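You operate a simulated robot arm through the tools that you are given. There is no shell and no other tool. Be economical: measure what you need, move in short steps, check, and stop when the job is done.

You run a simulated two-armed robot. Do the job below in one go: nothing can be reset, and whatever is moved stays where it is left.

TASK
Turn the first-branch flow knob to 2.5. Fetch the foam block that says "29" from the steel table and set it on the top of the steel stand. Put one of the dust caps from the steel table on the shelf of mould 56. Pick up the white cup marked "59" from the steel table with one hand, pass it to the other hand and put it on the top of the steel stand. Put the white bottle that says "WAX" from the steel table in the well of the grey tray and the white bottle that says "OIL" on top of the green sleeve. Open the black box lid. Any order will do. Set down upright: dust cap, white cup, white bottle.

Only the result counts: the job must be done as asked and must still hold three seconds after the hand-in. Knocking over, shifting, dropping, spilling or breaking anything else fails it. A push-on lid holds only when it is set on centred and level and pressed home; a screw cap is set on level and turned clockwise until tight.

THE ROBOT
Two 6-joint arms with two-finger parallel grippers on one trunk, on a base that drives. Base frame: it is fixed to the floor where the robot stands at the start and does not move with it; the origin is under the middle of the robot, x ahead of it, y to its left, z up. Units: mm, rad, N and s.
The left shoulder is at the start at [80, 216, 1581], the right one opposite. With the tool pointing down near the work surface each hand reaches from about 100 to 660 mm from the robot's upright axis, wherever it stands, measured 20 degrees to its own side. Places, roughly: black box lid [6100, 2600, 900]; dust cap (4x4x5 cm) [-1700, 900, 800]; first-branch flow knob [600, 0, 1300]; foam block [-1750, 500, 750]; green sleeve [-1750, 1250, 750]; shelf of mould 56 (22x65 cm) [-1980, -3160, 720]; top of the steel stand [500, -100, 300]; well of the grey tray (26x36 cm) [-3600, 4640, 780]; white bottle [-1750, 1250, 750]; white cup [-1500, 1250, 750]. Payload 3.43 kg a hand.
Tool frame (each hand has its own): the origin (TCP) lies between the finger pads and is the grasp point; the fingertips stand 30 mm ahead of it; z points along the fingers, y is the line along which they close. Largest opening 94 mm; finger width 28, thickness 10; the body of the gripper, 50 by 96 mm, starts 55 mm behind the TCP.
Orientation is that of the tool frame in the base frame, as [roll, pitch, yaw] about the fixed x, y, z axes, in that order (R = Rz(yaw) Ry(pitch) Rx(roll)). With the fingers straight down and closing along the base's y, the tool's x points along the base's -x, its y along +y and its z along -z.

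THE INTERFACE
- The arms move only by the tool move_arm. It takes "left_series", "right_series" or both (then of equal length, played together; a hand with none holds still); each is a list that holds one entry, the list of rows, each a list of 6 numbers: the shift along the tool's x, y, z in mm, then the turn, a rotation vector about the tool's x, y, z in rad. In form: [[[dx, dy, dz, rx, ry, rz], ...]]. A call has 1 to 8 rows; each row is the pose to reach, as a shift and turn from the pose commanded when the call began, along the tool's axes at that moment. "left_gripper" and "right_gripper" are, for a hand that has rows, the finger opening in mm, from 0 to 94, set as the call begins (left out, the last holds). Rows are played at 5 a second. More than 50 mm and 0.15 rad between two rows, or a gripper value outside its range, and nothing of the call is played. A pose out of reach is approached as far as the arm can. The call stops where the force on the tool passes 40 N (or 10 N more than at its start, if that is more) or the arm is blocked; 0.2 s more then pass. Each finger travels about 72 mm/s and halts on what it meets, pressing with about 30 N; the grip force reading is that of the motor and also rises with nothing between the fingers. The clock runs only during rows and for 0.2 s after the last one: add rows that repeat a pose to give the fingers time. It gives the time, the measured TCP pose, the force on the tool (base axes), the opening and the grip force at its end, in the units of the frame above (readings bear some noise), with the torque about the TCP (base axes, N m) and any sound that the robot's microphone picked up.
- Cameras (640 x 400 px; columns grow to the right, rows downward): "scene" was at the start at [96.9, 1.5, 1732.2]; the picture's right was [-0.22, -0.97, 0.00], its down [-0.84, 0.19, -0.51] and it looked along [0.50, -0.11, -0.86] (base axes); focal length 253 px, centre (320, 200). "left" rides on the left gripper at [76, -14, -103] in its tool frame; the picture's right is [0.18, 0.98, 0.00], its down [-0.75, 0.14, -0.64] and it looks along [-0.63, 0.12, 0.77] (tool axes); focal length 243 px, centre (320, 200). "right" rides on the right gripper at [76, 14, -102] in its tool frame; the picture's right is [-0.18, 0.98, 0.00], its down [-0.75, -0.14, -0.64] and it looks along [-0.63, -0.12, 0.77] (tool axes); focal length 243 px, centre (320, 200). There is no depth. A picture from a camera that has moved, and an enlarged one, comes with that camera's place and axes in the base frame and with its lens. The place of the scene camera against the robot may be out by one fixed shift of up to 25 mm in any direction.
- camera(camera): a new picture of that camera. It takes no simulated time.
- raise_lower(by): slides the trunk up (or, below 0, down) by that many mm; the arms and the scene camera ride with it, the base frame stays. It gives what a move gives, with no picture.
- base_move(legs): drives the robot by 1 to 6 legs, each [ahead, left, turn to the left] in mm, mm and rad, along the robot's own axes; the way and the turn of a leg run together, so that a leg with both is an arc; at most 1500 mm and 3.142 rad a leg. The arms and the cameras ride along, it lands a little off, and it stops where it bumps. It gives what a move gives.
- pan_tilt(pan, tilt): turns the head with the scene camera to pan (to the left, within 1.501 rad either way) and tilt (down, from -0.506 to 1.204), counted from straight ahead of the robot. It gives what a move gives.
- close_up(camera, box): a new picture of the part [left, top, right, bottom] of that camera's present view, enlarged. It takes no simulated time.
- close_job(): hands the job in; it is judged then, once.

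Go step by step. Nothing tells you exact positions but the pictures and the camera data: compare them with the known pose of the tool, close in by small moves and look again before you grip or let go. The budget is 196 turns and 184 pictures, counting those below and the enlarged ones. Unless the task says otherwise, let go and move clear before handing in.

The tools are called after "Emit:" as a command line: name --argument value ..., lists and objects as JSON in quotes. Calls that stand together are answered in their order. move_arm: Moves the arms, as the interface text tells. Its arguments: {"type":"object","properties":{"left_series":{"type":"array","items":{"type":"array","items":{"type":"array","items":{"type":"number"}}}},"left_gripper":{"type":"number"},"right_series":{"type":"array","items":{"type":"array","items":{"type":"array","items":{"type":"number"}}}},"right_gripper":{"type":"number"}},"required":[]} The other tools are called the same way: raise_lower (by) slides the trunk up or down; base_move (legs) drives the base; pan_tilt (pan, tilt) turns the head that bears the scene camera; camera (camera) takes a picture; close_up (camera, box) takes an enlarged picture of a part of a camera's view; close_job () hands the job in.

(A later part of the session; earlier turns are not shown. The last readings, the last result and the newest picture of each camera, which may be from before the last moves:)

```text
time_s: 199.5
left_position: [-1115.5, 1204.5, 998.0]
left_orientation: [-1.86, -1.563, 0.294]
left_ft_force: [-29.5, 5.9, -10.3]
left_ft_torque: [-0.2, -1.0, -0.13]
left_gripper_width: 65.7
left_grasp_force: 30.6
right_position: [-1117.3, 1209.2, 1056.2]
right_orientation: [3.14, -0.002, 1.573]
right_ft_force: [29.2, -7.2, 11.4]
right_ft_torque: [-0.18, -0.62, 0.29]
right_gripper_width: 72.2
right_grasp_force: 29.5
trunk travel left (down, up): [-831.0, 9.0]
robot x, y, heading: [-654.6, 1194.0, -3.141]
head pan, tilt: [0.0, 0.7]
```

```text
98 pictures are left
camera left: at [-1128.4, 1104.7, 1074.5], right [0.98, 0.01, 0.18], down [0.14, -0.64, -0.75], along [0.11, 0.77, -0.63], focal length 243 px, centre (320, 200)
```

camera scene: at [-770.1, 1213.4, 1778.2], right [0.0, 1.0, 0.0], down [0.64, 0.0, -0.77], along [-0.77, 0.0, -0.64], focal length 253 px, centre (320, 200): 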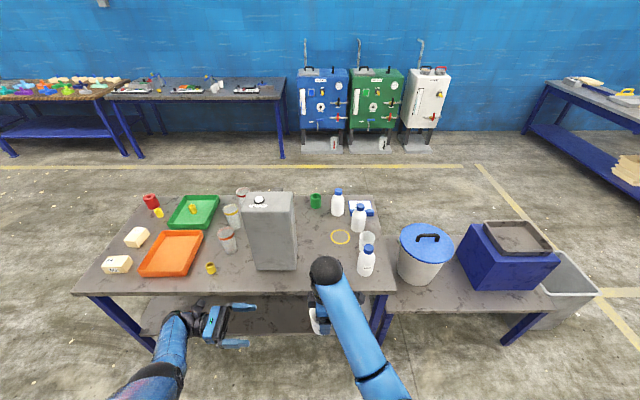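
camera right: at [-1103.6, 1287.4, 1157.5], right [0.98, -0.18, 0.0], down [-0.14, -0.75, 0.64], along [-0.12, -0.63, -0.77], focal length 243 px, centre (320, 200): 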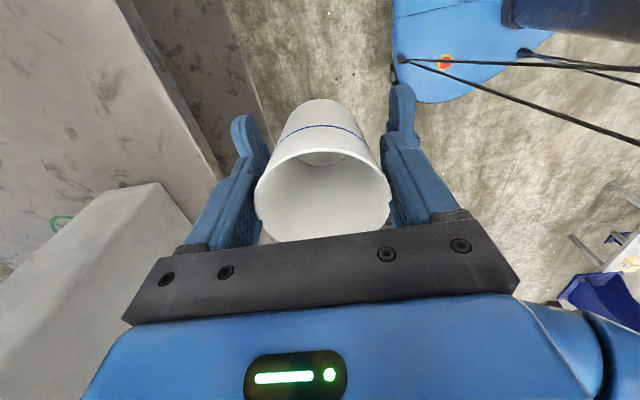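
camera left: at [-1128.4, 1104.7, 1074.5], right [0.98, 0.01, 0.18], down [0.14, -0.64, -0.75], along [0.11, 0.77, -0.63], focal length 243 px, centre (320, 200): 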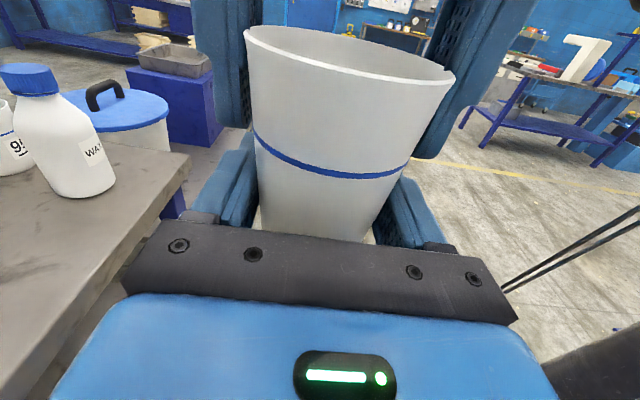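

Both hands hold the cup with a small sideways strain, so I shift the left hand 3 mm in -X to relieve it and then open the right hand.

Emit:
move_arm --left_series '[[[0, -1.5, 0, 0, 0, 0], [0, -3, 0, 0, 0, 0], [0, -3, 0, 0, 0, 0]]]'

Emit:
move_arm --right_series '[[[0, 0, 0, 0, 0, 0], [0, 0, 0, 0, 0, 0], [0, 0, 0, 0, 0, 0]]]' --right_gripper 92

Emit:
move_arm --right_series '[[[0, 0, -20, 0, 0, 0], [0, 0, -45, 0, 0, 0], [30, 0, -50, 0, 0, 0], [75, 0, -50, 0, 0, 0], [120, 0, -50, 0, 0, 0], [120, 0, -50, 0, 0, 0]]]'

Emit:
camera --camera "left"

Emit:
camera --camera "scene"

```text
time_s: 200.3
left_position: [-1118.1, 1205.7, 999.9]
left_orientation: [-1.531, -1.56, -0.038]
left_ft_force: [-10.3, 10.3, 5.7]
left_ft_torque: [-0.51, -0.34, 0.16]
left_gripper_width: 65.7
left_grasp_force: 30.2
right_position: [-1118.1, 1208.9, 1056.5]
right_orientation: [-3.139, 0.002, 1.572]
right_ft_force: [10.8, -9.3, -5.5]
right_ft_torque: [-0.02, -0.25, -0.13]
right_gripper_width: 72.3
right_grasp_force: 29.9
trunk travel left (down, up): [-831.0, 9.0]
robot x, y, heading: [-657.8, 1193.8, -3.137]
head pan, tilt: [0.0, 0.7]
```

```text
time_s: 201.1
left_position: [-1118.2, 1205.6, 998.6]
left_orientation: [-1.713, -1.564, 0.144]
left_ft_force: [-0.2, -0.3, 0.7]
left_ft_torque: [0.0, -0.01, -0.02]
left_gripper_width: 65.3
left_grasp_force: 30.0
right_position: [-1118.4, 1210.4, 1055.6]
right_orientation: [-3.138, 0.002, 1.571]
right_ft_force: [0.5, 0.1, 0.5]
right_ft_torque: [-0.01, 0.03, -0.01]
right_gripper_width: 92.0
right_grasp_force: 0.0
trunk travel left (down, up): [-831.0, 9.0]
robot x, y, heading: [-653.9, 1196.0, -3.137]
head pan, tilt: [0.0, 0.7]
```

```text
time_s: 202.5
left_position: [-1118.9, 1203.9, 998.7]
left_orientation: [-1.61, -1.564, 0.039]
left_ft_force: [-1.2, -0.3, -1.0]
left_ft_torque: [0.0, -0.01, 0.03]
left_gripper_width: 65.1
left_grasp_force: 29.9
right_position: [-1129.6, 1322.5, 1046.9]
right_orientation: [-3.136, 0.002, 1.571]
right_ft_force: [-0.7, 0.3, 0.6]
right_ft_torque: [0.03, -0.03, -0.04]
right_gripper_width: 92.0
right_grasp_force: 0.1
right hand out of reach, approached as far as the arm can: row 1, 2, 3, 4, 5, 6
trunk travel left (down, up): [-831.0, 9.0]
robot x, y, heading: [-655.9, 1196.3, -3.139]
head pan, tilt: [0.0, 0.7]
```

```text
97 pictures are left
camera left: at [-1131.2, 1103.4, 1074.1], right [0.98, 0.0, 0.18], down [0.14, -0.64, -0.75], along [0.11, 0.77, -0.63], focal length 243 px, centre (320, 200)
```

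left: 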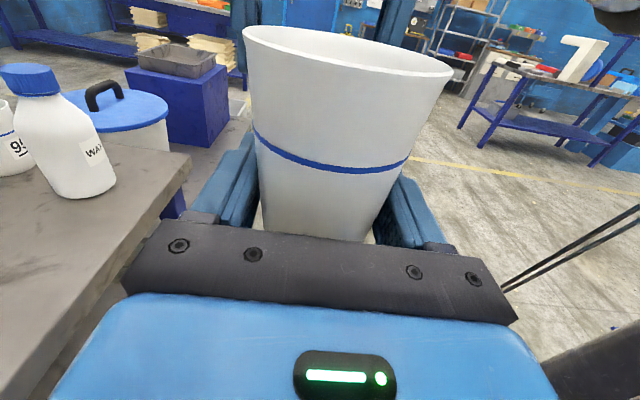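

```text
96 pictures are left
camera scene: at [-771.0, 1211.8, 1778.1], right [0.0, 1.0, 0.0], down [0.64, 0.0, -0.76], along [-0.76, 0.0, -0.64], focal length 253 px, centre (320, 200)
```

scene: 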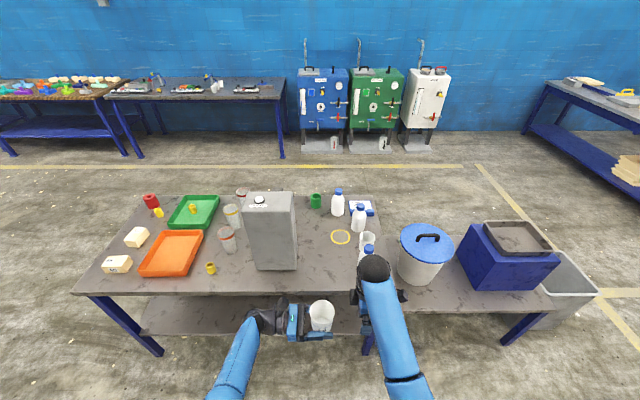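

The cup has passed to the left hand and is upright. I tuck the right hand away so that it will stay clear of the stand and valve, then drive to the stand.

Emit:
move_arm --right_series '[[[28, 28, 0, 0, 0, 0], [56, 56, 0, 0, 0, 0], [84, 84, 0, 0, 0, 0], [112, 112, 0, 0, 0, 0], [140, 140, 0, 0, 0, 0], [168, 168, 0, 0, 0, 0], [196, 196, 0, 0, 0, 0], [220, 220, 0, 0, 0, 0]]]'

Emit:
base_move --legs '[[-150, 0, 0], [0, 0, -1.57], [0, 0, -1.57], [0, -1130, 0]]'

Emit:
camera --camera "scene"

```text
time_s: 204.3
left_position: [-1118.0, 1204.3, 999.8]
left_orientation: [-1.726, -1.564, 0.156]
left_ft_force: [0.2, -0.2, 0.7]
left_ft_torque: [0.0, -0.01, 0.03]
left_gripper_width: 65.3
left_grasp_force: 30.3
right_position: [-924.6, 1533.0, 1045.6]
right_orientation: [-3.129, -0.007, 1.644]
right_ft_force: [-0.9, 0.4, -0.1]
right_ft_torque: [0.03, 0.0, -0.01]
right_gripper_width: 92.0
right_grasp_force: 0.0
right hand out of reach, approached as far as the arm can: row 1, 2, 3, 4, 5, 6, 7
trunk travel left (down, up): [-831.0, 9.0]
robot x, y, heading: [-654.4, 1195.2, -3.138]
head pan, tilt: [0.0, 0.7]
```

```text
time_s: 218.6
left_position: [-48.3, 78.5, 998.4]
left_orientation: [-1.598, -1.563, -3.124]
left_ft_force: [0.4, -0.1, -0.5]
left_ft_torque: [0.0, 0.02, 0.0]
left_gripper_width: 64.9
left_grasp_force: 30.3
right_position: [-247.0, -263.8, 1050.9]
right_orientation: [-3.106, -0.022, -1.574]
right_ft_force: [0.4, 0.6, -0.4]
right_ft_torque: [0.0, -0.04, 0.0]
right_gripper_width: 92.1
right_grasp_force: 0.0
trunk travel left (down, up): [-831.0, 9.0]
robot x, y, heading: [-513.0, 88.2, -0.011]
head pan, tilt: [0.0, 0.7]
```

```text
95 pictures are left
camera scene: at [-395.2, 108.9, 1778.1], right [-0.01, -1.0, 0.0], down [-0.64, 0.01, -0.76], along [0.76, -0.01, -0.64], focal length 253 px, centre (320, 200)
```

scene: 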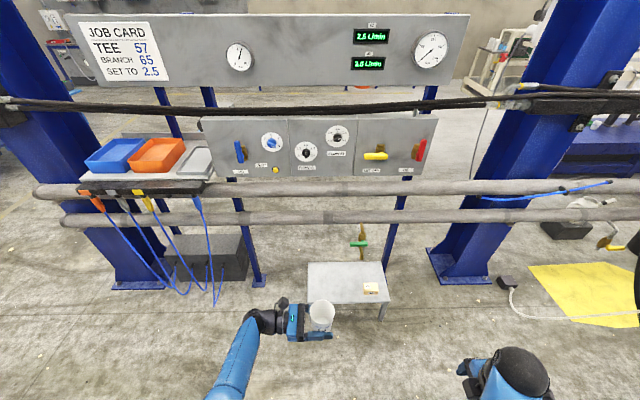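

Everything is held steady. I drive 500 mm ahead and lower the trunk.

Emit:
base_move --legs '[[500, 0, 0.01]]'

Emit:
raise_lower --by -350

Emit:
camera --camera "scene"

Emit:
camera --camera "left"

```text
time_s: 221.5
left_position: [453.0, 75.2, 999.1]
left_orientation: [-1.696, -1.563, -3.027]
left_ft_force: [0.4, 0.4, -0.5]
left_ft_torque: [0.01, -0.05, 0.0]
left_gripper_width: 65.0
left_grasp_force: 30.0
right_position: [260.2, -272.3, 1052.3]
right_orientation: [-3.101, -0.026, -1.572]
right_ft_force: [-1.4, 0.2, 0.1]
right_ft_torque: [-0.02, -0.07, 0.05]
right_gripper_width: 91.9
right_grasp_force: 0.0
trunk travel left (down, up): [-831.0, 9.0]
robot x, y, heading: [-4.5, 85.3, -0.006]
head pan, tilt: [0.0, 0.7]
```

```text
time_s: 225.0
left_position: [456.2, 74.2, 648.8]
left_orientation: [-1.718, -1.564, -3.003]
left_ft_force: [0.4, -0.5, -0.4]
left_ft_torque: [0.03, -0.01, -0.01]
left_gripper_width: 64.7
left_grasp_force: 29.8
right_position: [263.3, -270.7, 702.2]
right_orientation: [-3.104, -0.026, -1.572]
right_ft_force: [0.5, -0.3, 0.1]
right_ft_torque: [0.0, 0.02, -0.02]
right_gripper_width: 91.8
right_grasp_force: 0.2
trunk travel left (down, up): [-481.0, 359.0]
robot x, y, heading: [-5.0, 88.1, -0.009]
head pan, tilt: [0.0, 0.7]
```

```text
94 pictures are left
camera scene: at [110.4, 102.7, 1427.6], right [-0.01, -1.0, 0.0], down [-0.64, 0.01, -0.76], along [0.76, -0.01, -0.64], focal length 253 px, centre (320, 200)
```

scene: 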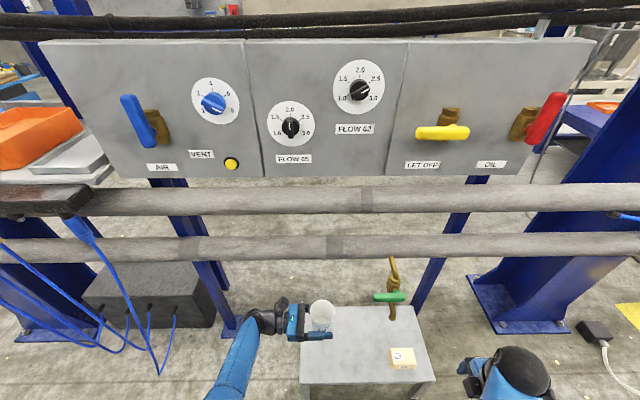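

```text
93 pictures are left
camera left: at [471.3, 178.6, 723.7], right [-0.98, 0.01, 0.18], down [-0.13, 0.64, -0.75], along [-0.12, -0.76, -0.63], focal length 243 px, centre (320, 200)
```

left: 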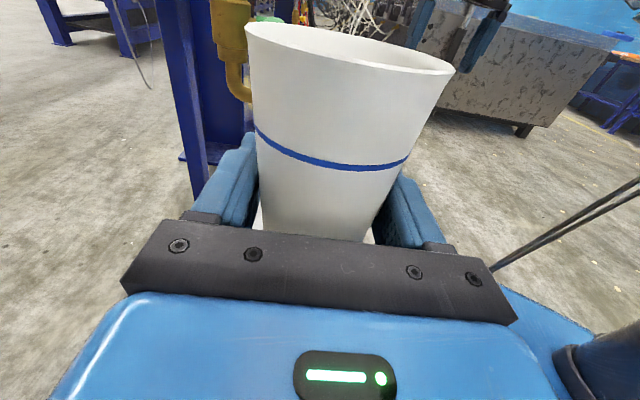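

The cup will land about 100 mm inside the stand's left end. I shift 14 mm toward that end so the gripper body overhangs it less, then lower further.

Emit:
move_arm --left_series '[[[0, 0, -7, 0, 0, 0], [0, 0, -14, 0, 0, 0], [0, 0, -14, 0, 0, 0]]]'

Emit:
raise_lower --by -315

Emit:
camera --camera "scene"

Emit:
camera --camera "left"

```text
time_s: 225.8
left_position: [456.0, 89.0, 649.3]
left_orientation: [-1.764, -1.566, -2.959]
left_ft_force: [0.2, 0.5, -0.6]
left_ft_torque: [-0.02, -0.02, 0.0]
left_gripper_width: 64.7
left_grasp_force: 30.3
right_position: [262.9, -272.5, 702.4]
right_orientation: [-3.104, -0.025, -1.574]
right_ft_force: [-0.1, 0.1, -0.1]
right_ft_torque: [0.0, 0.0, -0.03]
right_gripper_width: 92.2
right_grasp_force: 0.1
trunk travel left (down, up): [-481.0, 359.0]
robot x, y, heading: [-9.1, 87.3, -0.013]
head pan, tilt: [0.0, 0.7]
```

```text
time_s: 228.9
left_position: [456.8, 89.2, 334.8]
left_orientation: [-1.723, -1.562, -2.999]
left_ft_force: [-0.3, 0.1, 0.1]
left_ft_torque: [-0.03, -0.01, 0.0]
left_gripper_width: 64.8
left_grasp_force: 30.4
right_position: [262.8, -271.0, 387.2]
right_orientation: [-3.102, -0.026, -1.572]
right_ft_force: [0.0, -0.5, 0.2]
right_ft_torque: [-0.02, 0.02, -0.02]
right_gripper_width: 91.9
right_grasp_force: 0.0
trunk travel left (down, up): [-166.0, 674.0]
robot x, y, heading: [-4.7, 87.4, -0.008]
head pan, tilt: [0.0, 0.7]
```

```text
92 pictures are left
camera scene: at [110.4, 102.7, 1112.5], right [-0.01, -1.0, 0.0], down [-0.64, 0.01, -0.76], along [0.76, -0.01, -0.64], focal length 253 px, centre (320, 200)
```

scene: 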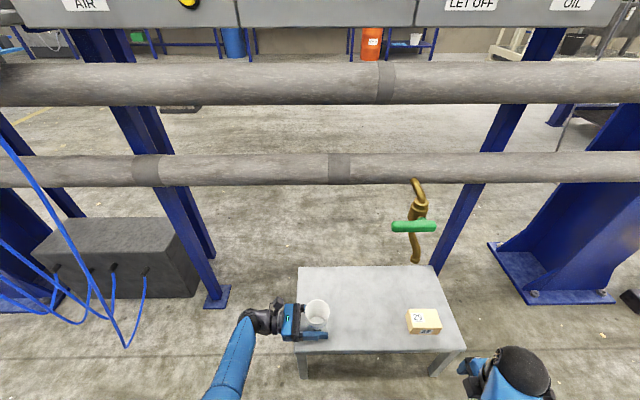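

```text
91 pictures are left
camera left: at [471.7, 192.8, 409.2], right [-0.98, 0.01, 0.18], down [-0.13, 0.64, -0.75], along [-0.12, -0.76, -0.63], focal length 243 px, centre (320, 200)
```

left: 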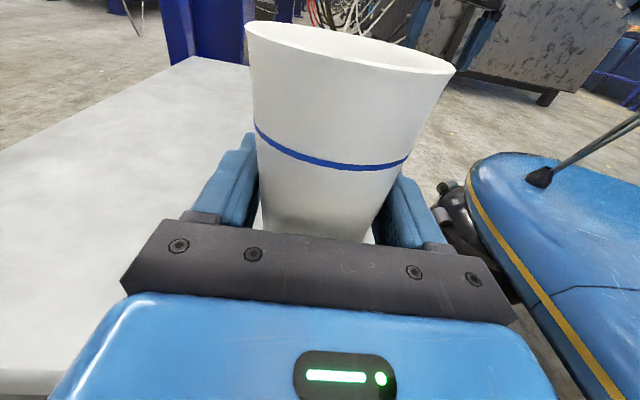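

The cup hangs over the stand with about 25 mm to go. I lower it with the arm in small steps.

Emit:
move_arm --left_series '[[[-6, 0, 0, 0, 0, 0], [-12, 0, 0, 0, 0, 0], [-18, 0, 0, 0, 0, 0], [-18, 0, 0, 0, 0, 0]]]'

Emit:
move_arm --left_series '[[[-2, 0, 0, 0, 0, 0], [-4, 0, 0, 0, 0, 0], [-4, 0, 0, 0, 0, 0]]]'

Emit:
move_arm --left_series '[[[-2, 0, 0, 0, 0, 0], [-4, 0, 0, 0, 0, 0], [-4, 0, 0, 0, 0, 0]]]'

Emit:
camera --camera "left"

```text
time_s: 229.6
left_position: [455.8, 88.8, 328.1]
left_orientation: [-0.75, -1.555, 2.304]
left_ft_force: [-14.2, 1.5, 23.4]
left_ft_torque: [1.82, 1.0, 0.96]
left_gripper_width: 64.9
left_grasp_force: 30.3
right_position: [262.5, -271.2, 387.9]
right_orientation: [-3.1, -0.026, -1.57]
right_ft_force: [0.2, -0.5, 0.8]
right_ft_torque: [-0.01, 0.03, -0.01]
right_gripper_width: 92.2
right_grasp_force: 0.0
trunk travel left (down, up): [-166.0, 674.0]
robot x, y, heading: [-4.4, 87.4, -0.006]
head pan, tilt: [0.0, 0.7]
stopped in row 3 (left hand): the force on the tool passed its limit at 48 N (the readings are from after the stop); the commanded pose is now the measured one
```

```text
time_s: 230.0
left_position: [456.4, 89.4, 327.2]
left_orientation: [-0.684, -1.552, 2.235]
left_ft_force: [-11.4, 1.5, 21.4]
left_ft_torque: [1.69, 0.85, 0.76]
left_gripper_width: 64.9
left_grasp_force: 29.7
right_position: [263.4, -271.1, 388.7]
right_orientation: [-3.099, -0.026, -1.57]
right_ft_force: [0.2, -0.1, -0.3]
right_ft_torque: [0.0, -0.01, -0.01]
right_gripper_width: 91.9
right_grasp_force: 0.1
trunk travel left (down, up): [-166.0, 674.0]
robot x, y, heading: [-8.8, 88.1, -0.006]
head pan, tilt: [0.0, 0.7]
stopped in row 1 (left hand): the force on the tool passed its limit at 44 N (the readings are from after the stop); the commanded pose is now the measured one
```

```text
time_s: 230.4
left_position: [455.6, 89.4, 327.3]
left_orientation: [-0.654, -1.544, 2.206]
left_ft_force: [-11.6, 1.4, 21.9]
left_ft_torque: [1.67, 0.86, 0.78]
left_gripper_width: 64.9
left_grasp_force: 29.6
right_position: [261.6, -270.2, 390.7]
right_orientation: [-3.101, -0.026, -1.569]
right_ft_force: [-0.1, -0.8, 0.5]
right_ft_torque: [0.02, 0.0, 0.02]
right_gripper_width: 92.0
right_grasp_force: 0.1
trunk travel left (down, up): [-166.0, 674.0]
robot x, y, heading: [-9.2, 88.6, -0.006]
head pan, tilt: [0.0, 0.7]
stopped in row 2 (left hand): the force on the tool passed its limit at 44 N (the readings are from after the stop); the commanded pose is now the measured one
```

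```text
90 pictures are left
camera left: at [472.3, 194.3, 401.0], right [-0.99, 0.02, 0.17], down [-0.12, 0.63, -0.77], along [-0.12, -0.78, -0.62], focal length 243 px, centre (320, 200)
```

left: 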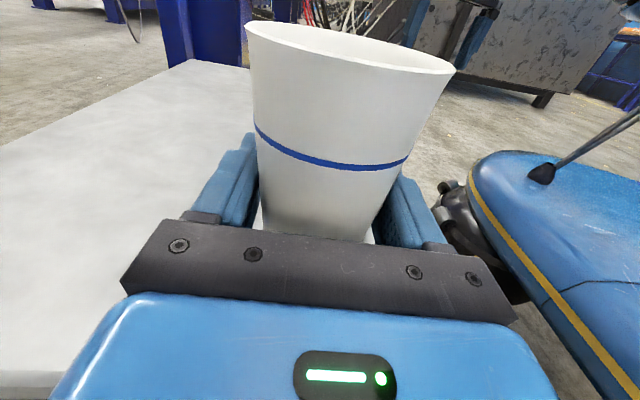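

The stop came early, and the torque shows the contact is about 80 mm behind the TCP: the wrist is on the stand's edge, not the cup on the top. I lift and check the attitude before shifting further out.

Emit:
move_arm --left_series '[[[6, 0, 0, 0, 0, 0], [12, 0, 0, 0, 0, 0], [12, 0, 0, 0, 0, 0]]]'

Emit:
camera --camera "left"

Emit:
close_up --camera "scene" --box '[220, 250, 480, 400]'

Emit:
camera --camera "right"

```text
time_s: 231.2
left_position: [457.7, 89.3, 337.5]
left_orientation: [-0.662, -1.55, 2.216]
left_ft_force: [-0.1, -0.4, -0.4]
left_ft_torque: [0.02, 0.02, -0.01]
left_gripper_width: 64.8
left_grasp_force: 29.9
right_position: [262.7, -271.6, 388.2]
right_orientation: [-3.101, -0.027, -1.568]
right_ft_force: [-0.3, 1.0, -0.6]
right_ft_torque: [-0.04, -0.04, -0.02]
right_gripper_width: 92.0
right_grasp_force: 0.1
trunk travel left (down, up): [-166.0, 674.0]
robot x, y, heading: [-8.4, 87.5, -0.007]
head pan, tilt: [0.0, 0.7]
```

```text
89 pictures are left
camera left: at [472.8, 194.9, 411.2], right [-0.98, 0.02, 0.17], down [-0.12, 0.63, -0.77], along [-0.12, -0.78, -0.62], focal length 243 px, centre (320, 200)
```

left: 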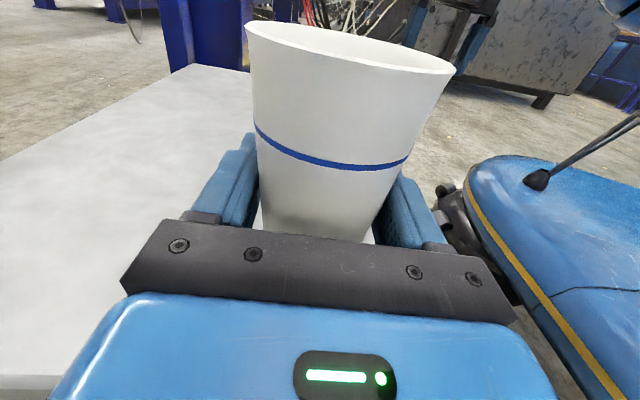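

```text
2.46 times, centred on (350, 325) of scene
camera zoom: at [109.4, 103.1, 1113.1], right [-0.01, -1.0, 0.0], down [-0.64, 0.0, -0.76], along [0.76, -0.01, -0.64], focal length 624 px, centre (246, -108)
```

zoom: 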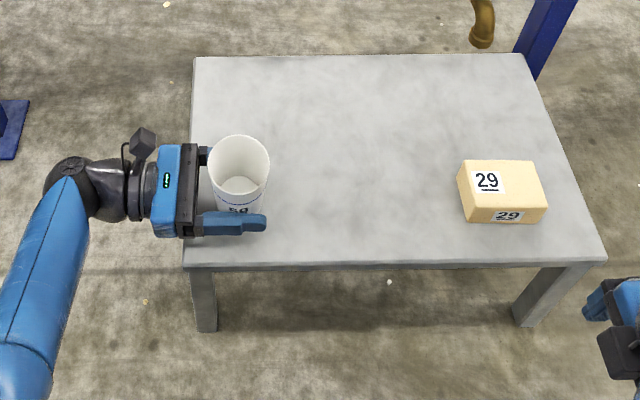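

```text
87 pictures are left
camera right: at [244.1, -344.0, 491.6], right [-0.98, 0.18, -0.04], down [0.11, 0.77, 0.63], along [0.15, 0.61, -0.78], focal length 243 px, centre (320, 200)
```

right: 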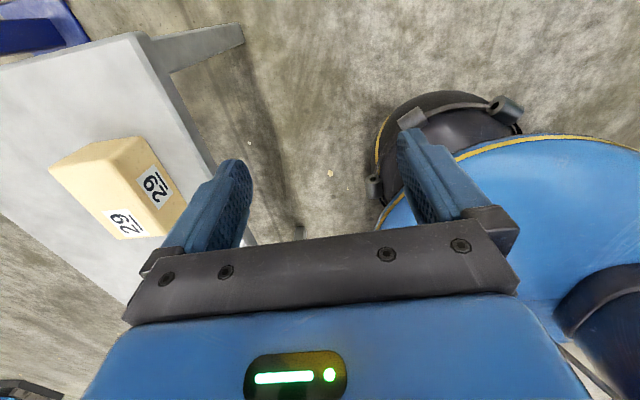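

Correcting for the scene camera's offset, the stand's left edge is at y ≈ 160. I shift the cup to y ≈ 112 so the wrist clears the edge, and take out the 0.018 rad tilt.

Emit:
move_arm --left_series '[[[0, 0, -12, 0, -0.01, 0], [0, 0, -23, 0, -0.018, 0], [0, 0, -23, 0, -0.018, 0]]]'

Emit:
move_arm --left_series '[[[-5, 0, 0, 0, 0, 0], [-10, 0, 0, 0, 0, 0], [-15, 0, 0, 0, 0, 0], [-15, 0, 0, 0, 0, 0]]]'

Emit:
close_up --camera "scene" --box '[220, 250, 480, 400]'

```text
time_s: 232.0
left_position: [455.9, 113.0, 338.6]
left_orientation: [-1.708, -1.56, -3.02]
left_ft_force: [0.3, 0.2, -0.5]
left_ft_torque: [0.02, -0.03, 0.03]
left_gripper_width: 65.0
left_grasp_force: 29.4
right_position: [263.0, -271.7, 388.9]
right_orientation: [-3.101, -0.029, -1.569]
right_ft_force: [-0.4, -0.3, -0.2]
right_ft_torque: [-0.02, -0.01, -0.02]
right_gripper_width: 91.9
right_grasp_force: 0.0
trunk travel left (down, up): [-166.0, 674.0]
robot x, y, heading: [-9.4, 86.9, -0.009]
head pan, tilt: [0.0, 0.7]
```

```text
time_s: 233.0
left_position: [455.8, 111.8, 322.1]
left_orientation: [-1.69, -1.557, -3.038]
left_ft_force: [-0.3, 0.3, -0.2]
left_ft_torque: [-0.01, -0.02, 0.03]
left_gripper_width: 64.7
left_grasp_force: 29.6
right_position: [262.4, -270.3, 387.8]
right_orientation: [-3.103, -0.028, -1.57]
right_ft_force: [0.9, -0.2, -0.1]
right_ft_torque: [0.01, -0.01, 0.01]
right_gripper_width: 92.2
right_grasp_force: 0.1
trunk travel left (down, up): [-166.0, 674.0]
robot x, y, heading: [-5.6, 86.8, -0.005]
head pan, tilt: [0.0, 0.7]
```

```text
2.46 times, centred on (350, 325) of scene
camera zoom: at [109.3, 103.1, 1113.2], right [-0.01, -1.0, 0.0], down [-0.64, 0.0, -0.76], along [0.76, -0.01, -0.64], focal length 624 px, centre (246, -108)
```

zoom: 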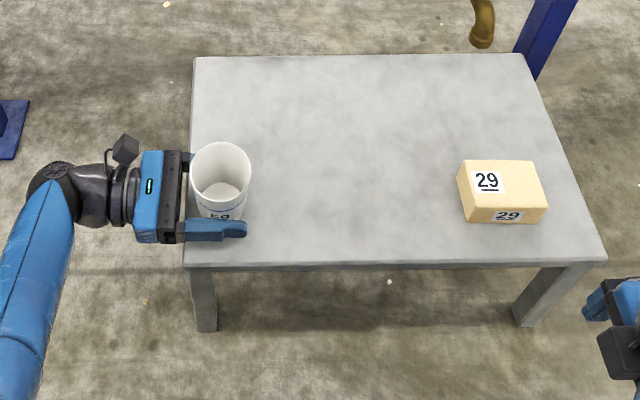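

I have passed the earlier contact height freely, so I continue down.

Emit:
move_arm --left_series '[[[-3, 0, 0, 0, 0, 0], [-6, 0, 0, 0, 0, 0], [-6, 0, 0, 0, 0, 0]]]'

Emit:
move_arm --left_series '[[[-2, 0, 0, 0, 0, 0], [-4, 0, 0, 0, 0, 0], [-4, 0, 0, 0, 0, 0]]]'

Emit:
move_arm --left_series '[[[-1.5, 0, 0, 0, 0, 0], [-3, 0, 0, 0, 0, 0], [-3, 0, 0, 0, 0, 0]]]'

```text
time_s: 233.8
left_position: [457.8, 112.2, 315.2]
left_orientation: [-1.69, -1.558, -3.041]
left_ft_force: [-1.2, -0.2, -0.3]
left_ft_torque: [-0.02, -0.01, -0.03]
left_gripper_width: 64.9
left_grasp_force: 30.0
right_position: [263.5, -272.5, 386.7]
right_orientation: [-3.1, -0.028, -1.57]
right_ft_force: [-0.1, 0.3, -0.2]
right_ft_torque: [-0.01, 0.02, 0.04]
right_gripper_width: 92.0
right_grasp_force: 0.2
trunk travel left (down, up): [-166.0, 674.0]
robot x, y, heading: [-6.6, 87.1, -0.004]
head pan, tilt: [0.0, 0.7]
```

```text
time_s: 234.6
left_position: [457.4, 113.2, 311.5]
left_orientation: [-1.685, -1.558, -3.042]
left_ft_force: [-0.5, 0.7, -0.4]
left_ft_torque: [-0.02, 0.01, 0.0]
left_gripper_width: 64.6
left_grasp_force: 29.9
right_position: [262.6, -272.5, 389.3]
right_orientation: [-3.102, -0.028, -1.57]
right_ft_force: [0.1, 1.1, 0.8]
right_ft_torque: [0.03, 0.0, 0.01]
right_gripper_width: 92.2
right_grasp_force: 0.0
trunk travel left (down, up): [-166.0, 674.0]
robot x, y, heading: [-8.3, 90.0, -0.008]
head pan, tilt: [0.0, 0.7]
```

```text
time_s: 235.4
left_position: [458.4, 112.1, 309.7]
left_orientation: [-1.685, -1.557, -3.047]
left_ft_force: [0.1, 0.0, -0.3]
left_ft_torque: [0.0, 0.02, -0.02]
left_gripper_width: 64.9
left_grasp_force: 30.5
right_position: [261.5, -271.4, 387.5]
right_orientation: [-3.101, -0.029, -1.569]
right_ft_force: [0.5, -0.7, -0.6]
right_ft_torque: [0.01, 0.0, 0.0]
right_gripper_width: 92.2
right_grasp_force: 0.0
trunk travel left (down, up): [-166.0, 674.0]
robot x, y, heading: [-12.5, 85.8, -0.006]
head pan, tilt: [0.0, 0.7]
```

Emit:
move_arm --left_series '[[[-1.5, 0, 0, 0, 0, 0], [-3, 0, 0, 0, 0, 0], [-3, 0, 0, 0, 0, 0]]]'

Emit:
move_arm --left_series '[[[-1.5, 0, 0, 0, 0, 0], [-2.5, 0, 0, 0, 0, 0], [-2.5, 0, 0, 0, 0, 0]]]'

Emit:
camera --camera "left"

```text
time_s: 236.2
left_position: [456.7, 111.6, 306.2]
left_orientation: [-1.681, -1.558, -3.047]
left_ft_force: [-0.7, 0.8, -0.7]
left_ft_torque: [0.0, 0.01, -0.03]
left_gripper_width: 64.9
left_grasp_force: 30.4
right_position: [262.2, -272.2, 387.9]
right_orientation: [-3.103, -0.027, -1.568]
right_ft_force: [-1.0, -0.4, 0.5]
right_ft_torque: [-0.03, -0.01, -0.02]
right_gripper_width: 92.0
right_grasp_force: 0.1
trunk travel left (down, up): [-166.0, 674.0]
robot x, y, heading: [-9.5, 86.7, -0.008]
head pan, tilt: [0.0, 0.7]
```

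```text
time_s: 237.0
left_position: [457.4, 112.0, 303.3]
left_orientation: [-1.613, -1.558, -3.113]
left_ft_force: [-2.3, 1.0, 5.6]
left_ft_torque: [-0.09, 0.02, -0.01]
left_gripper_width: 64.7
left_grasp_force: 30.3
right_position: [262.4, -271.3, 388.2]
right_orientation: [-3.1, -0.027, -1.569]
right_ft_force: [0.5, -0.1, 0.0]
right_ft_torque: [-0.02, 0.01, 0.04]
right_gripper_width: 91.9
right_grasp_force: 0.0
trunk travel left (down, up): [-166.0, 674.0]
robot x, y, heading: [-6.1, 88.8, -0.006]
head pan, tilt: [0.0, 0.7]
```

```text
85 pictures are left
camera left: at [474.0, 215.6, 379.8], right [-0.99, 0.02, 0.17], down [-0.12, 0.64, -0.76], along [-0.12, -0.76, -0.63], focal length 243 px, centre (320, 200)
```

left: 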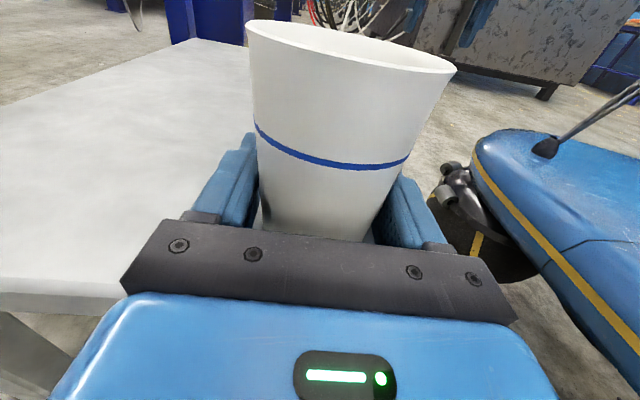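

Now it is the cup bottom that touches. I press 1.5 mm more, then open and back out along the hand's axis.

Emit:
move_arm --left_series '[[[-1.5, 0, 0, 0, 0, 0], [-1.5, 0, 0, 0, 0, 0]]]'

Emit:
move_arm --left_series '[[[0, 0, 0, 0, 0, 0], [0, 0, 0, 0, 0, 0], [0, 0, 0, 0, 0, 0], [0, 0, 0, 0, 0, 0]]]' --left_gripper 94

Emit:
camera --camera "left"

```text
time_s: 237.6
left_position: [457.9, 110.0, 304.8]
left_orientation: [-1.544, -1.553, 3.1]
left_ft_force: [-0.4, 2.4, 18.3]
left_ft_torque: [-0.25, -0.05, 0.0]
left_gripper_width: 64.8
left_grasp_force: 29.8
right_position: [262.8, -271.8, 388.5]
right_orientation: [-3.1, -0.028, -1.566]
right_ft_force: [0.1, -1.1, -1.0]
right_ft_torque: [-0.02, 0.0, 0.02]
right_gripper_width: 92.2
right_grasp_force: 0.0
trunk travel left (down, up): [-166.0, 674.0]
robot x, y, heading: [-9.5, 85.9, -0.005]
head pan, tilt: [0.0, 0.7]
```

```text
time_s: 238.6
left_position: [457.8, 110.3, 302.0]
left_orientation: [-1.689, -1.558, -3.04]
left_ft_force: [-0.5, 0.4, 0.6]
left_ft_torque: [-0.01, 0.01, 0.01]
left_gripper_width: 94.0
left_grasp_force: 0.1
right_position: [262.0, -271.5, 388.3]
right_orientation: [-3.101, -0.027, -1.568]
right_ft_force: [-0.1, -0.4, 0.2]
right_ft_torque: [-0.01, 0.04, 0.02]
right_gripper_width: 92.1
right_grasp_force: 0.0
trunk travel left (down, up): [-166.0, 674.0]
robot x, y, heading: [-2.8, 85.5, -0.003]
head pan, tilt: [0.0, 0.7]
```

```text
84 pictures are left
camera left: at [473.6, 215.3, 377.4], right [-0.99, 0.02, 0.17], down [-0.12, 0.65, -0.75], along [-0.12, -0.76, -0.63], focal length 243 px, centre (320, 200)
```

left: 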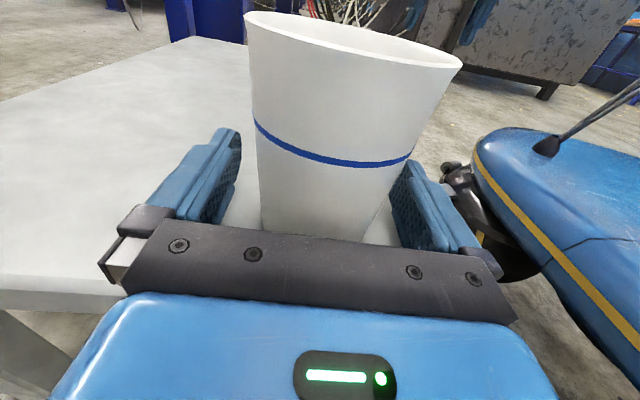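

The cup is free. I withdraw the left hand sideways.

Emit:
move_arm --left_series '[[[0, 0, -25, 0, 0, 0], [0, 0, -55, 0, 0, 0], [0, 0, -85, 0, 0, 0], [0, 0, -115, 0, 0, 0], [0, 0, -140, 0, 0, 0], [0, 0, -140, 0, 0, 0]]]'

Emit:
camera --camera "left"

Emit:
camera --camera "scene"

```text
time_s: 240.0
left_position: [458.4, 254.1, 300.1]
left_orientation: [-1.673, -1.557, -3.054]
left_ft_force: [-0.6, 0.8, 0.5]
left_ft_torque: [-0.01, 0.05, 0.0]
left_gripper_width: 94.0
left_grasp_force: 0.1
right_position: [262.9, -271.3, 388.0]
right_orientation: [-3.101, -0.027, -1.569]
right_ft_force: [0.2, 0.1, 1.1]
right_ft_torque: [-0.01, 0.0, 0.01]
right_gripper_width: 92.0
right_grasp_force: 0.0
trunk travel left (down, up): [-166.0, 674.0]
robot x, y, heading: [-5.6, 87.4, -0.007]
head pan, tilt: [0.0, 0.7]
```

```text
83 pictures are left
camera left: at [474.6, 357.7, 376.0], right [-0.99, 0.02, 0.17], down [-0.12, 0.65, -0.75], along [-0.12, -0.76, -0.63], focal length 243 px, centre (320, 200)
```

left: 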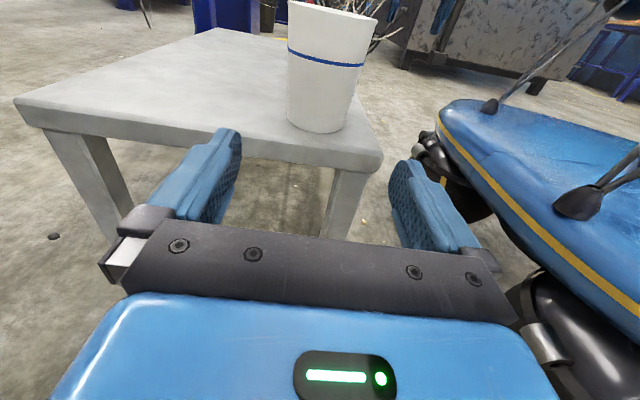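

```text
82 pictures are left
camera scene: at [109.3, 103.1, 1113.2], right [-0.01, -1.0, 0.0], down [-0.64, 0.0, -0.76], along [0.76, -0.01, -0.64], focal length 253 px, centre (320, 200)
```

scene: 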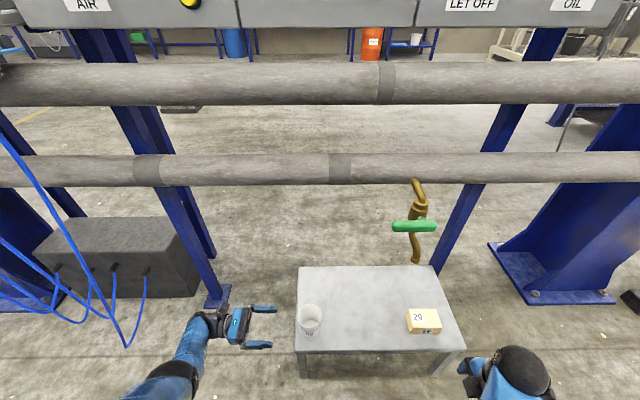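

The cup stands upright on the stand. I back away, raise the trunk and return the left hand to pointing down on the way to the WAX bottle.

Emit:
base_move --legs '[[-450, 0, 0]]'

Emit:
raise_lower --by 350

Emit:
raise_lower --by 315

Emit:
move_arm --left_series '[[[8, 0, 0, 0, -0.14, 0], [16, 0, 0, 0, -0.28, 0], [24, 0, 0, 0, -0.42, 0], [32, 0, 0, 0, -0.56, 0], [40, 0, 0, 0, -0.7, 0], [48, 0, 0, 0, -0.84, 0], [56, 0, 0, 0, -0.98, 0], [60, 0, 0, 0, -1.12, 0]]]'

Emit:
move_arm --left_series '[[[0, 0, 0, 0, -0.15, 0], [0, 0, 0, 0, -0.3, 0], [0, 0, 0, 0, -0.44, 0], [0, 0, 0, 0, -0.44, 0]]]'

Emit:
base_move --legs '[[0, 0, 1.57], [0, 0, 1.57], [0, -1120, 0]]'

Emit:
camera --camera "scene"

```text
time_s: 242.8
left_position: [2.1, 254.3, 300.9]
left_orientation: [-1.678, -1.557, -3.058]
left_ft_force: [0.2, -0.2, 0.6]
left_ft_torque: [-0.01, -0.01, 0.02]
left_gripper_width: 93.9
left_grasp_force: 0.0
right_position: [-198.0, -269.0, 388.0]
right_orientation: [-3.102, -0.027, -1.579]
right_ft_force: [-0.8, -0.2, 0.2]
right_ft_torque: [0.03, -0.04, 0.0]
right_gripper_width: 92.0
right_grasp_force: 0.0
trunk travel left (down, up): [-166.0, 674.0]
robot x, y, heading: [-459.4, 93.5, -0.017]
head pan, tilt: [0.0, 0.7]
```

```text
time_s: 246.2
left_position: [3.7, 255.3, 651.0]
left_orientation: [-1.679, -1.559, -3.057]
left_ft_force: [-0.1, 0.5, 0.2]
left_ft_torque: [-0.02, 0.03, 0.01]
left_gripper_width: 93.8
left_grasp_force: 0.0
right_position: [-197.3, -268.4, 738.0]
right_orientation: [-3.102, -0.027, -1.577]
right_ft_force: [-0.2, -0.4, -0.1]
right_ft_torque: [0.0, 0.02, 0.03]
right_gripper_width: 92.1
right_grasp_force: 0.1
trunk travel left (down, up): [-516.0, 324.0]
robot x, y, heading: [-465.1, 96.0, -0.016]
head pan, tilt: [0.0, 0.7]
```

```text
time_s: 249.3
left_position: [4.2, 253.3, 966.3]
left_orientation: [-1.679, -1.557, -3.061]
left_ft_force: [-0.6, 0.3, -0.2]
left_ft_torque: [-0.04, -0.02, 0.0]
left_gripper_width: 93.7
left_grasp_force: 0.0
right_position: [-197.8, -268.0, 1052.7]
right_orientation: [-3.102, -0.027, -1.577]
right_ft_force: [0.2, 0.4, 0.3]
right_ft_torque: [-0.02, 0.0, 0.0]
right_gripper_width: 92.0
right_grasp_force: 0.0
trunk travel left (down, up): [-831.0, 9.0]
robot x, y, heading: [-463.4, 93.7, -0.015]
head pan, tilt: [0.0, 0.7]
```

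```text
time_s: 251.1
left_position: [2.9, 253.4, 1026.7]
left_orientation: [-3.129, -0.447, -1.601]
left_ft_force: [-0.2, 0.3, -0.1]
left_ft_torque: [0.0, 0.02, -0.04]
left_gripper_width: 94.0
left_grasp_force: 0.0
right_position: [-196.9, -268.6, 1052.5]
right_orientation: [-3.099, -0.027, -1.578]
right_ft_force: [-0.3, -0.2, 0.1]
right_ft_torque: [0.0, 0.03, 0.05]
right_gripper_width: 92.2
right_grasp_force: 0.0
trunk travel left (down, up): [-831.0, 9.0]
robot x, y, heading: [-463.1, 94.9, -0.015]
head pan, tilt: [0.0, 0.7]
```

```text
time_s: 252.1
left_position: [3.2, 255.9, 1025.2]
left_orientation: [-3.129, -0.01, -1.594]
left_ft_force: [0.7, -0.1, 0.2]
left_ft_torque: [0.02, 0.01, 0.0]
left_gripper_width: 93.8
left_grasp_force: 0.0
right_position: [-195.9, -268.7, 1052.6]
right_orientation: [-3.101, -0.028, -1.577]
right_ft_force: [0.5, 0.4, 0.2]
right_ft_torque: [0.0, -0.02, -0.01]
right_gripper_width: 91.7
right_grasp_force: 0.1
trunk travel left (down, up): [-831.0, 9.0]
robot x, y, heading: [-462.0, 90.7, -0.017]
head pan, tilt: [0.0, 0.7]
```

```text
time_s: 265.5
left_position: [-899.4, 1070.6, 1027.1]
left_orientation: [-3.13, -0.011, 1.551]
left_ft_force: [-0.2, -0.4, -1.0]
left_ft_torque: [0.0, -0.02, 0.03]
left_gripper_width: 93.9
left_grasp_force: 0.1
right_position: [-702.9, 1594.1, 1052.9]
right_orientation: [-3.102, -0.028, 1.566]
right_ft_force: [-0.3, -0.6, 0.2]
right_ft_torque: [-0.01, 0.0, 0.0]
right_gripper_width: 92.0
right_grasp_force: 0.1
trunk travel left (down, up): [-831.0, 9.0]
robot x, y, heading: [-433.7, 1235.3, 3.127]
head pan, tilt: [0.0, 0.7]
```

```text
81 pictures are left
camera scene: at [-548.6, 1251.1, 1778.1], right [0.01, 1.0, 0.0], down [0.64, -0.01, -0.76], along [-0.76, 0.01, -0.64], focal length 253 px, centre (320, 200)
```

scene: 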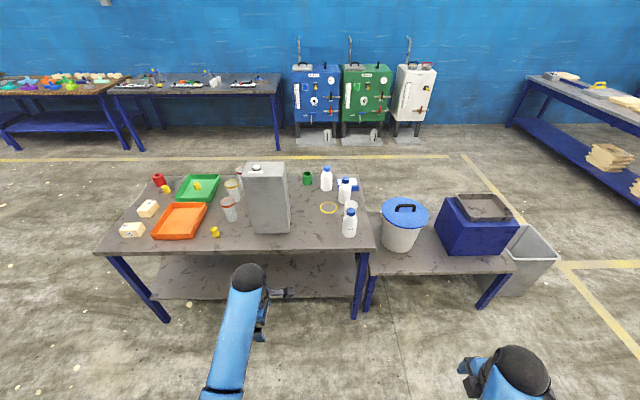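

I set the right hand forward and pull the left hand back, then close in on the table so that the WAX bottle lies in front of the right hand.

Emit:
move_arm --right_series '[[[-29, -32, 0, 0, 0, 0], [-58, -64, 0, 0, 0, 0], [-87, -96, 0, 0, 0, 0], [-116, -128, 0, 0, 0, 0], [-145, -160, 0, 0, 0, 0], [-174, -185, 0, 0, 0, 0], [-203, -205, 0, 0, 0, 0], [-215, -220, 0, 0, 0, 0]]]' --left_series '[[[0, 20, 0, 0, 0, 0], [0, 40, 0, 0, 0, 0], [0, 60, 0, 0, 0, 0], [0, 80, 0, 0, 0, 0], [0, 100, 0, 0, 0, 0], [0, 120, 0, 0, 0, 0], [0, 140, 0, 0, 0, 0], [0, 140, 0, 0, 0, 0]]]'

Emit:
base_move --legs '[[455, -65, 0.015]]'

Emit:
camera --camera "right"

Emit:
camera --camera "scene"

```text
time_s: 267.3
left_position: [-759.0, 1066.8, 1023.6]
left_orientation: [-3.13, -0.011, 1.549]
left_ft_force: [-0.4, 0.1, 0.5]
left_ft_torque: [0.03, -0.03, -0.02]
left_gripper_width: 93.8
left_grasp_force: 0.1
right_position: [-921.4, 1381.5, 1059.0]
right_orientation: [-3.101, -0.027, 1.568]
right_ft_force: [-1.0, 0.8, 0.1]
right_ft_torque: [-0.01, 0.0, 0.01]
right_gripper_width: 92.1
right_grasp_force: 0.0
right hand out of reach, approached as far as the arm can: row 2, 3, 4, 5, 6
trunk travel left (down, up): [-831.0, 9.0]
robot x, y, heading: [-435.2, 1231.9, 3.127]
head pan, tilt: [0.0, 0.7]
```

```text
time_s: 270.1
left_position: [-1201.9, 1125.3, 1024.2]
left_orientation: [-3.126, -0.009, 1.571]
left_ft_force: [0.3, 0.8, 0.5]
left_ft_torque: [-0.03, 0.01, -0.01]
left_gripper_width: 94.0
left_grasp_force: 0.0
right_position: [-1371.3, 1436.0, 1059.9]
right_orientation: [-3.099, -0.027, 1.588]
right_ft_force: [0.6, 0.5, 0.6]
right_ft_torque: [-0.02, -0.01, 0.02]
right_gripper_width: 91.9
right_grasp_force: 0.0
trunk travel left (down, up): [-831.0, 9.0]
robot x, y, heading: [-878.3, 1299.7, -3.133]
head pan, tilt: [0.0, 0.7]
```

```text
80 pictures are left
camera right: at [-1353.7, 1510.3, 1163.4], right [0.98, -0.17, -0.05], down [-0.1, -0.77, 0.63], along [-0.14, -0.61, -0.78], focal length 243 px, centre (320, 200)
```

right: 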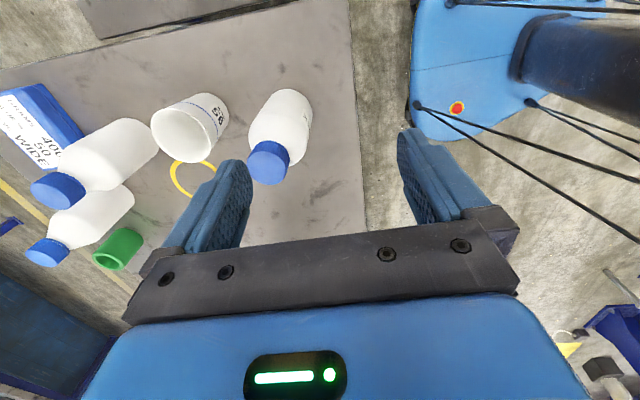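

```text
79 pictures are left
camera scene: at [-993.7, 1315.5, 1778.4], right [-0.01, 1.0, 0.0], down [0.64, 0.01, -0.77], along [-0.77, -0.01, -0.64], focal length 253 px, centre (320, 200)
```

scene: 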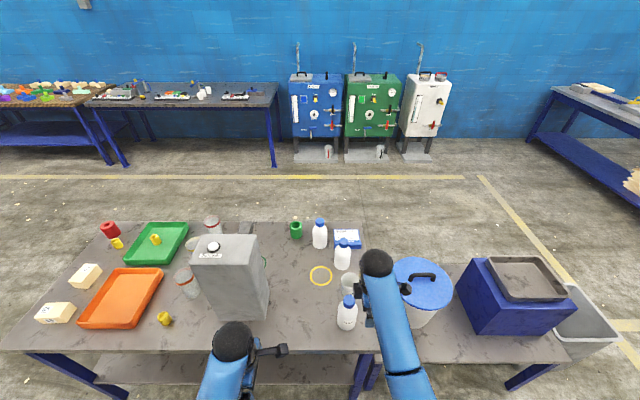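

The WAX bottle stands at about (-1434, 1414), with its cap top near z = 964. I will grip it by the cap, so I level the hand, centre it above the cap and look again.

Emit:
move_arm --right_series '[[[-7, -20, 0, -0.015, -0.008, 0], [-14, -42, 0, -0.03, -0.016, 0], [-22, -63, 0, -0.044, -0.023, 0], [-22, -63, 20, -0.044, -0.023, 0], [-22, -63, 40, -0.044, -0.023, 0], [-22, -63, 40, -0.044, -0.023, 0]]]' --right_gripper 72

Emit:
camera --camera "right"

Emit:
close_up --camera "scene" --box '[290, 210, 430, 340]'

```text
time_s: 271.4
left_position: [-1204.3, 1127.0, 1024.5]
left_orientation: [-3.131, -0.006, 1.571]
left_ft_force: [0.5, 0.5, -0.4]
left_ft_torque: [0.0, 0.0, 0.0]
left_gripper_width: 93.9
left_grasp_force: 0.0
right_position: [-1436.0, 1416.3, 1019.5]
right_orientation: [3.136, -0.004, 1.59]
right_ft_force: [-0.5, -0.4, -0.3]
right_ft_torque: [-0.01, 0.02, 0.03]
right_gripper_width: 72.3
right_grasp_force: 0.0
trunk travel left (down, up): [-831.0, 9.0]
robot x, y, heading: [-881.5, 1302.6, -3.131]
head pan, tilt: [0.0, 0.7]
```

```text
78 pictures are left
camera right: at [-1424.1, 1492.7, 1122.4], right [0.99, -0.17, 0.0], down [-0.13, -0.76, 0.64], along [-0.1, -0.63, -0.77], focal length 243 px, centre (320, 200)
```

right: 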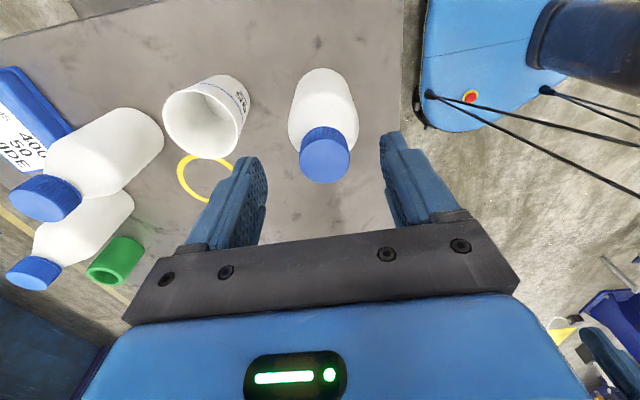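

```text
3.08 times, centred on (360, 275) of scene
camera zoom: at [-997.1, 1315.6, 1778.1], right [-0.01, 1.0, 0.0], down [0.64, 0.01, -0.76], along [-0.76, -0.01, -0.64], focal length 780 px, centre (197, -31)
```

zoom: 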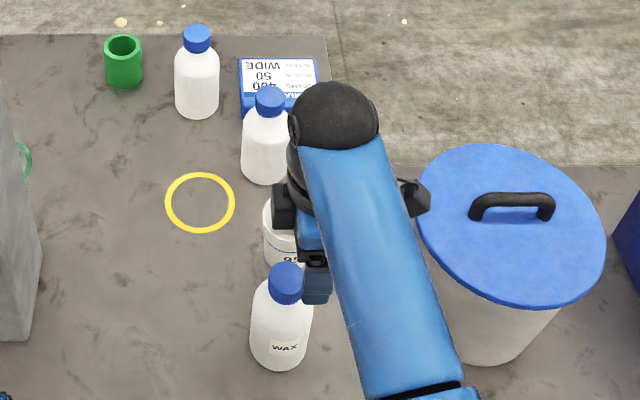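

The cap centre is at about (-1434, 1401), so I shift 15 mm, lower to z ≈ 964 and grip the cap.

Emit:
move_arm --right_series '[[[-15, 0, 0, 0, 0, 0], [-15, 0, 20, 0, 0, 0], [-15, 0, 40, 0, 0, 0], [-15, 0, 54, 0, 0, 0], [-15, 0, 54, 0, 0, 0]]]'

Emit:
camera --camera "right"

Emit:
move_arm --right_series '[[[0, 0, 0, 0, 0, 0], [0, 0, 0, 0, 0, 0], [0, 0, 0, 0, 0, 0], [0, 0, 0, 0, 0, 0]]]' --right_gripper 25

Emit:
camera --camera "right"

```text
time_s: 272.6
left_position: [-1203.9, 1127.9, 1024.1]
left_orientation: [-3.13, -0.01, 1.572]
left_ft_force: [-0.2, 0.4, -0.9]
left_ft_torque: [-0.04, 0.0, 0.03]
left_gripper_width: 94.0
left_grasp_force: 0.1
right_position: [-1436.0, 1398.1, 967.5]
right_orientation: [3.138, -0.005, 1.587]
right_ft_force: [-0.6, 0.5, -0.3]
right_ft_torque: [0.0, 0.03, 0.05]
right_gripper_width: 71.8
right_grasp_force: 0.1
trunk travel left (down, up): [-831.0, 9.0]
robot x, y, heading: [-878.8, 1299.6, -3.134]
head pan, tilt: [0.0, 0.7]
```

```text
76 pictures are left
camera right: at [-1423.9, 1475.6, 1069.6], right [0.99, -0.17, 0.0], down [-0.13, -0.76, 0.64], along [-0.1, -0.63, -0.77], focal length 243 px, centre (320, 200)
```

right: 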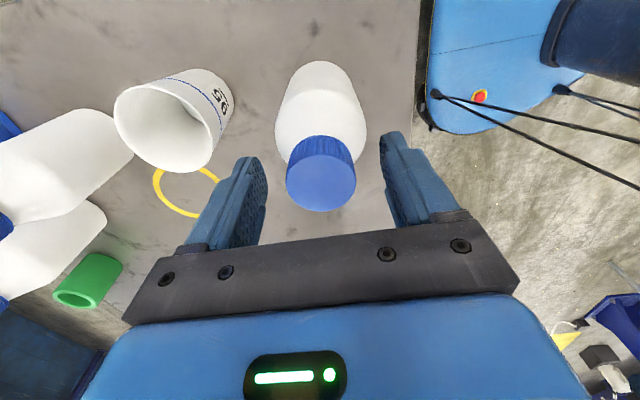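

```text
time_s: 273.6
left_position: [-1203.3, 1127.1, 1024.1]
left_orientation: [-3.13, -0.007, 1.569]
left_ft_force: [-0.5, -0.1, 0.1]
left_ft_torque: [-0.01, -0.01, 0.0]
left_gripper_width: 94.0
left_grasp_force: 0.0
right_position: [-1436.0, 1398.5, 966.4]
right_orientation: [3.137, -0.005, 1.589]
right_ft_force: [0.1, 1.2, -0.6]
right_ft_torque: [-0.04, 0.11, -0.04]
right_gripper_width: 38.8
right_grasp_force: 30.1
trunk travel left (down, up): [-831.0, 9.0]
robot x, y, heading: [-883.1, 1297.6, -3.133]
head pan, tilt: [0.0, 0.7]
```

```text
75 pictures are left
camera right: at [-1424.2, 1475.9, 1069.6], right [0.99, -0.17, 0.0], down [-0.13, -0.76, 0.64], along [-0.1, -0.63, -0.77], focal length 243 px, centre (320, 200)
```

right: 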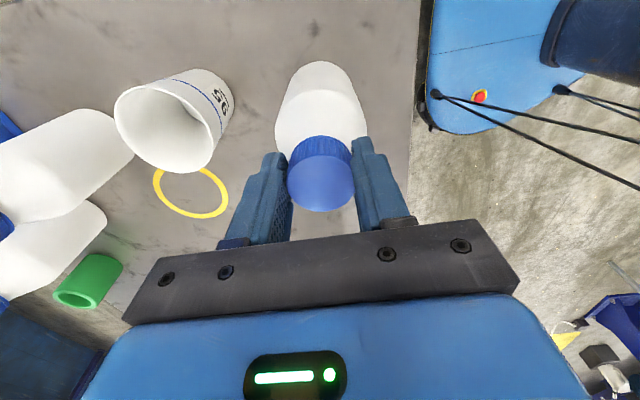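

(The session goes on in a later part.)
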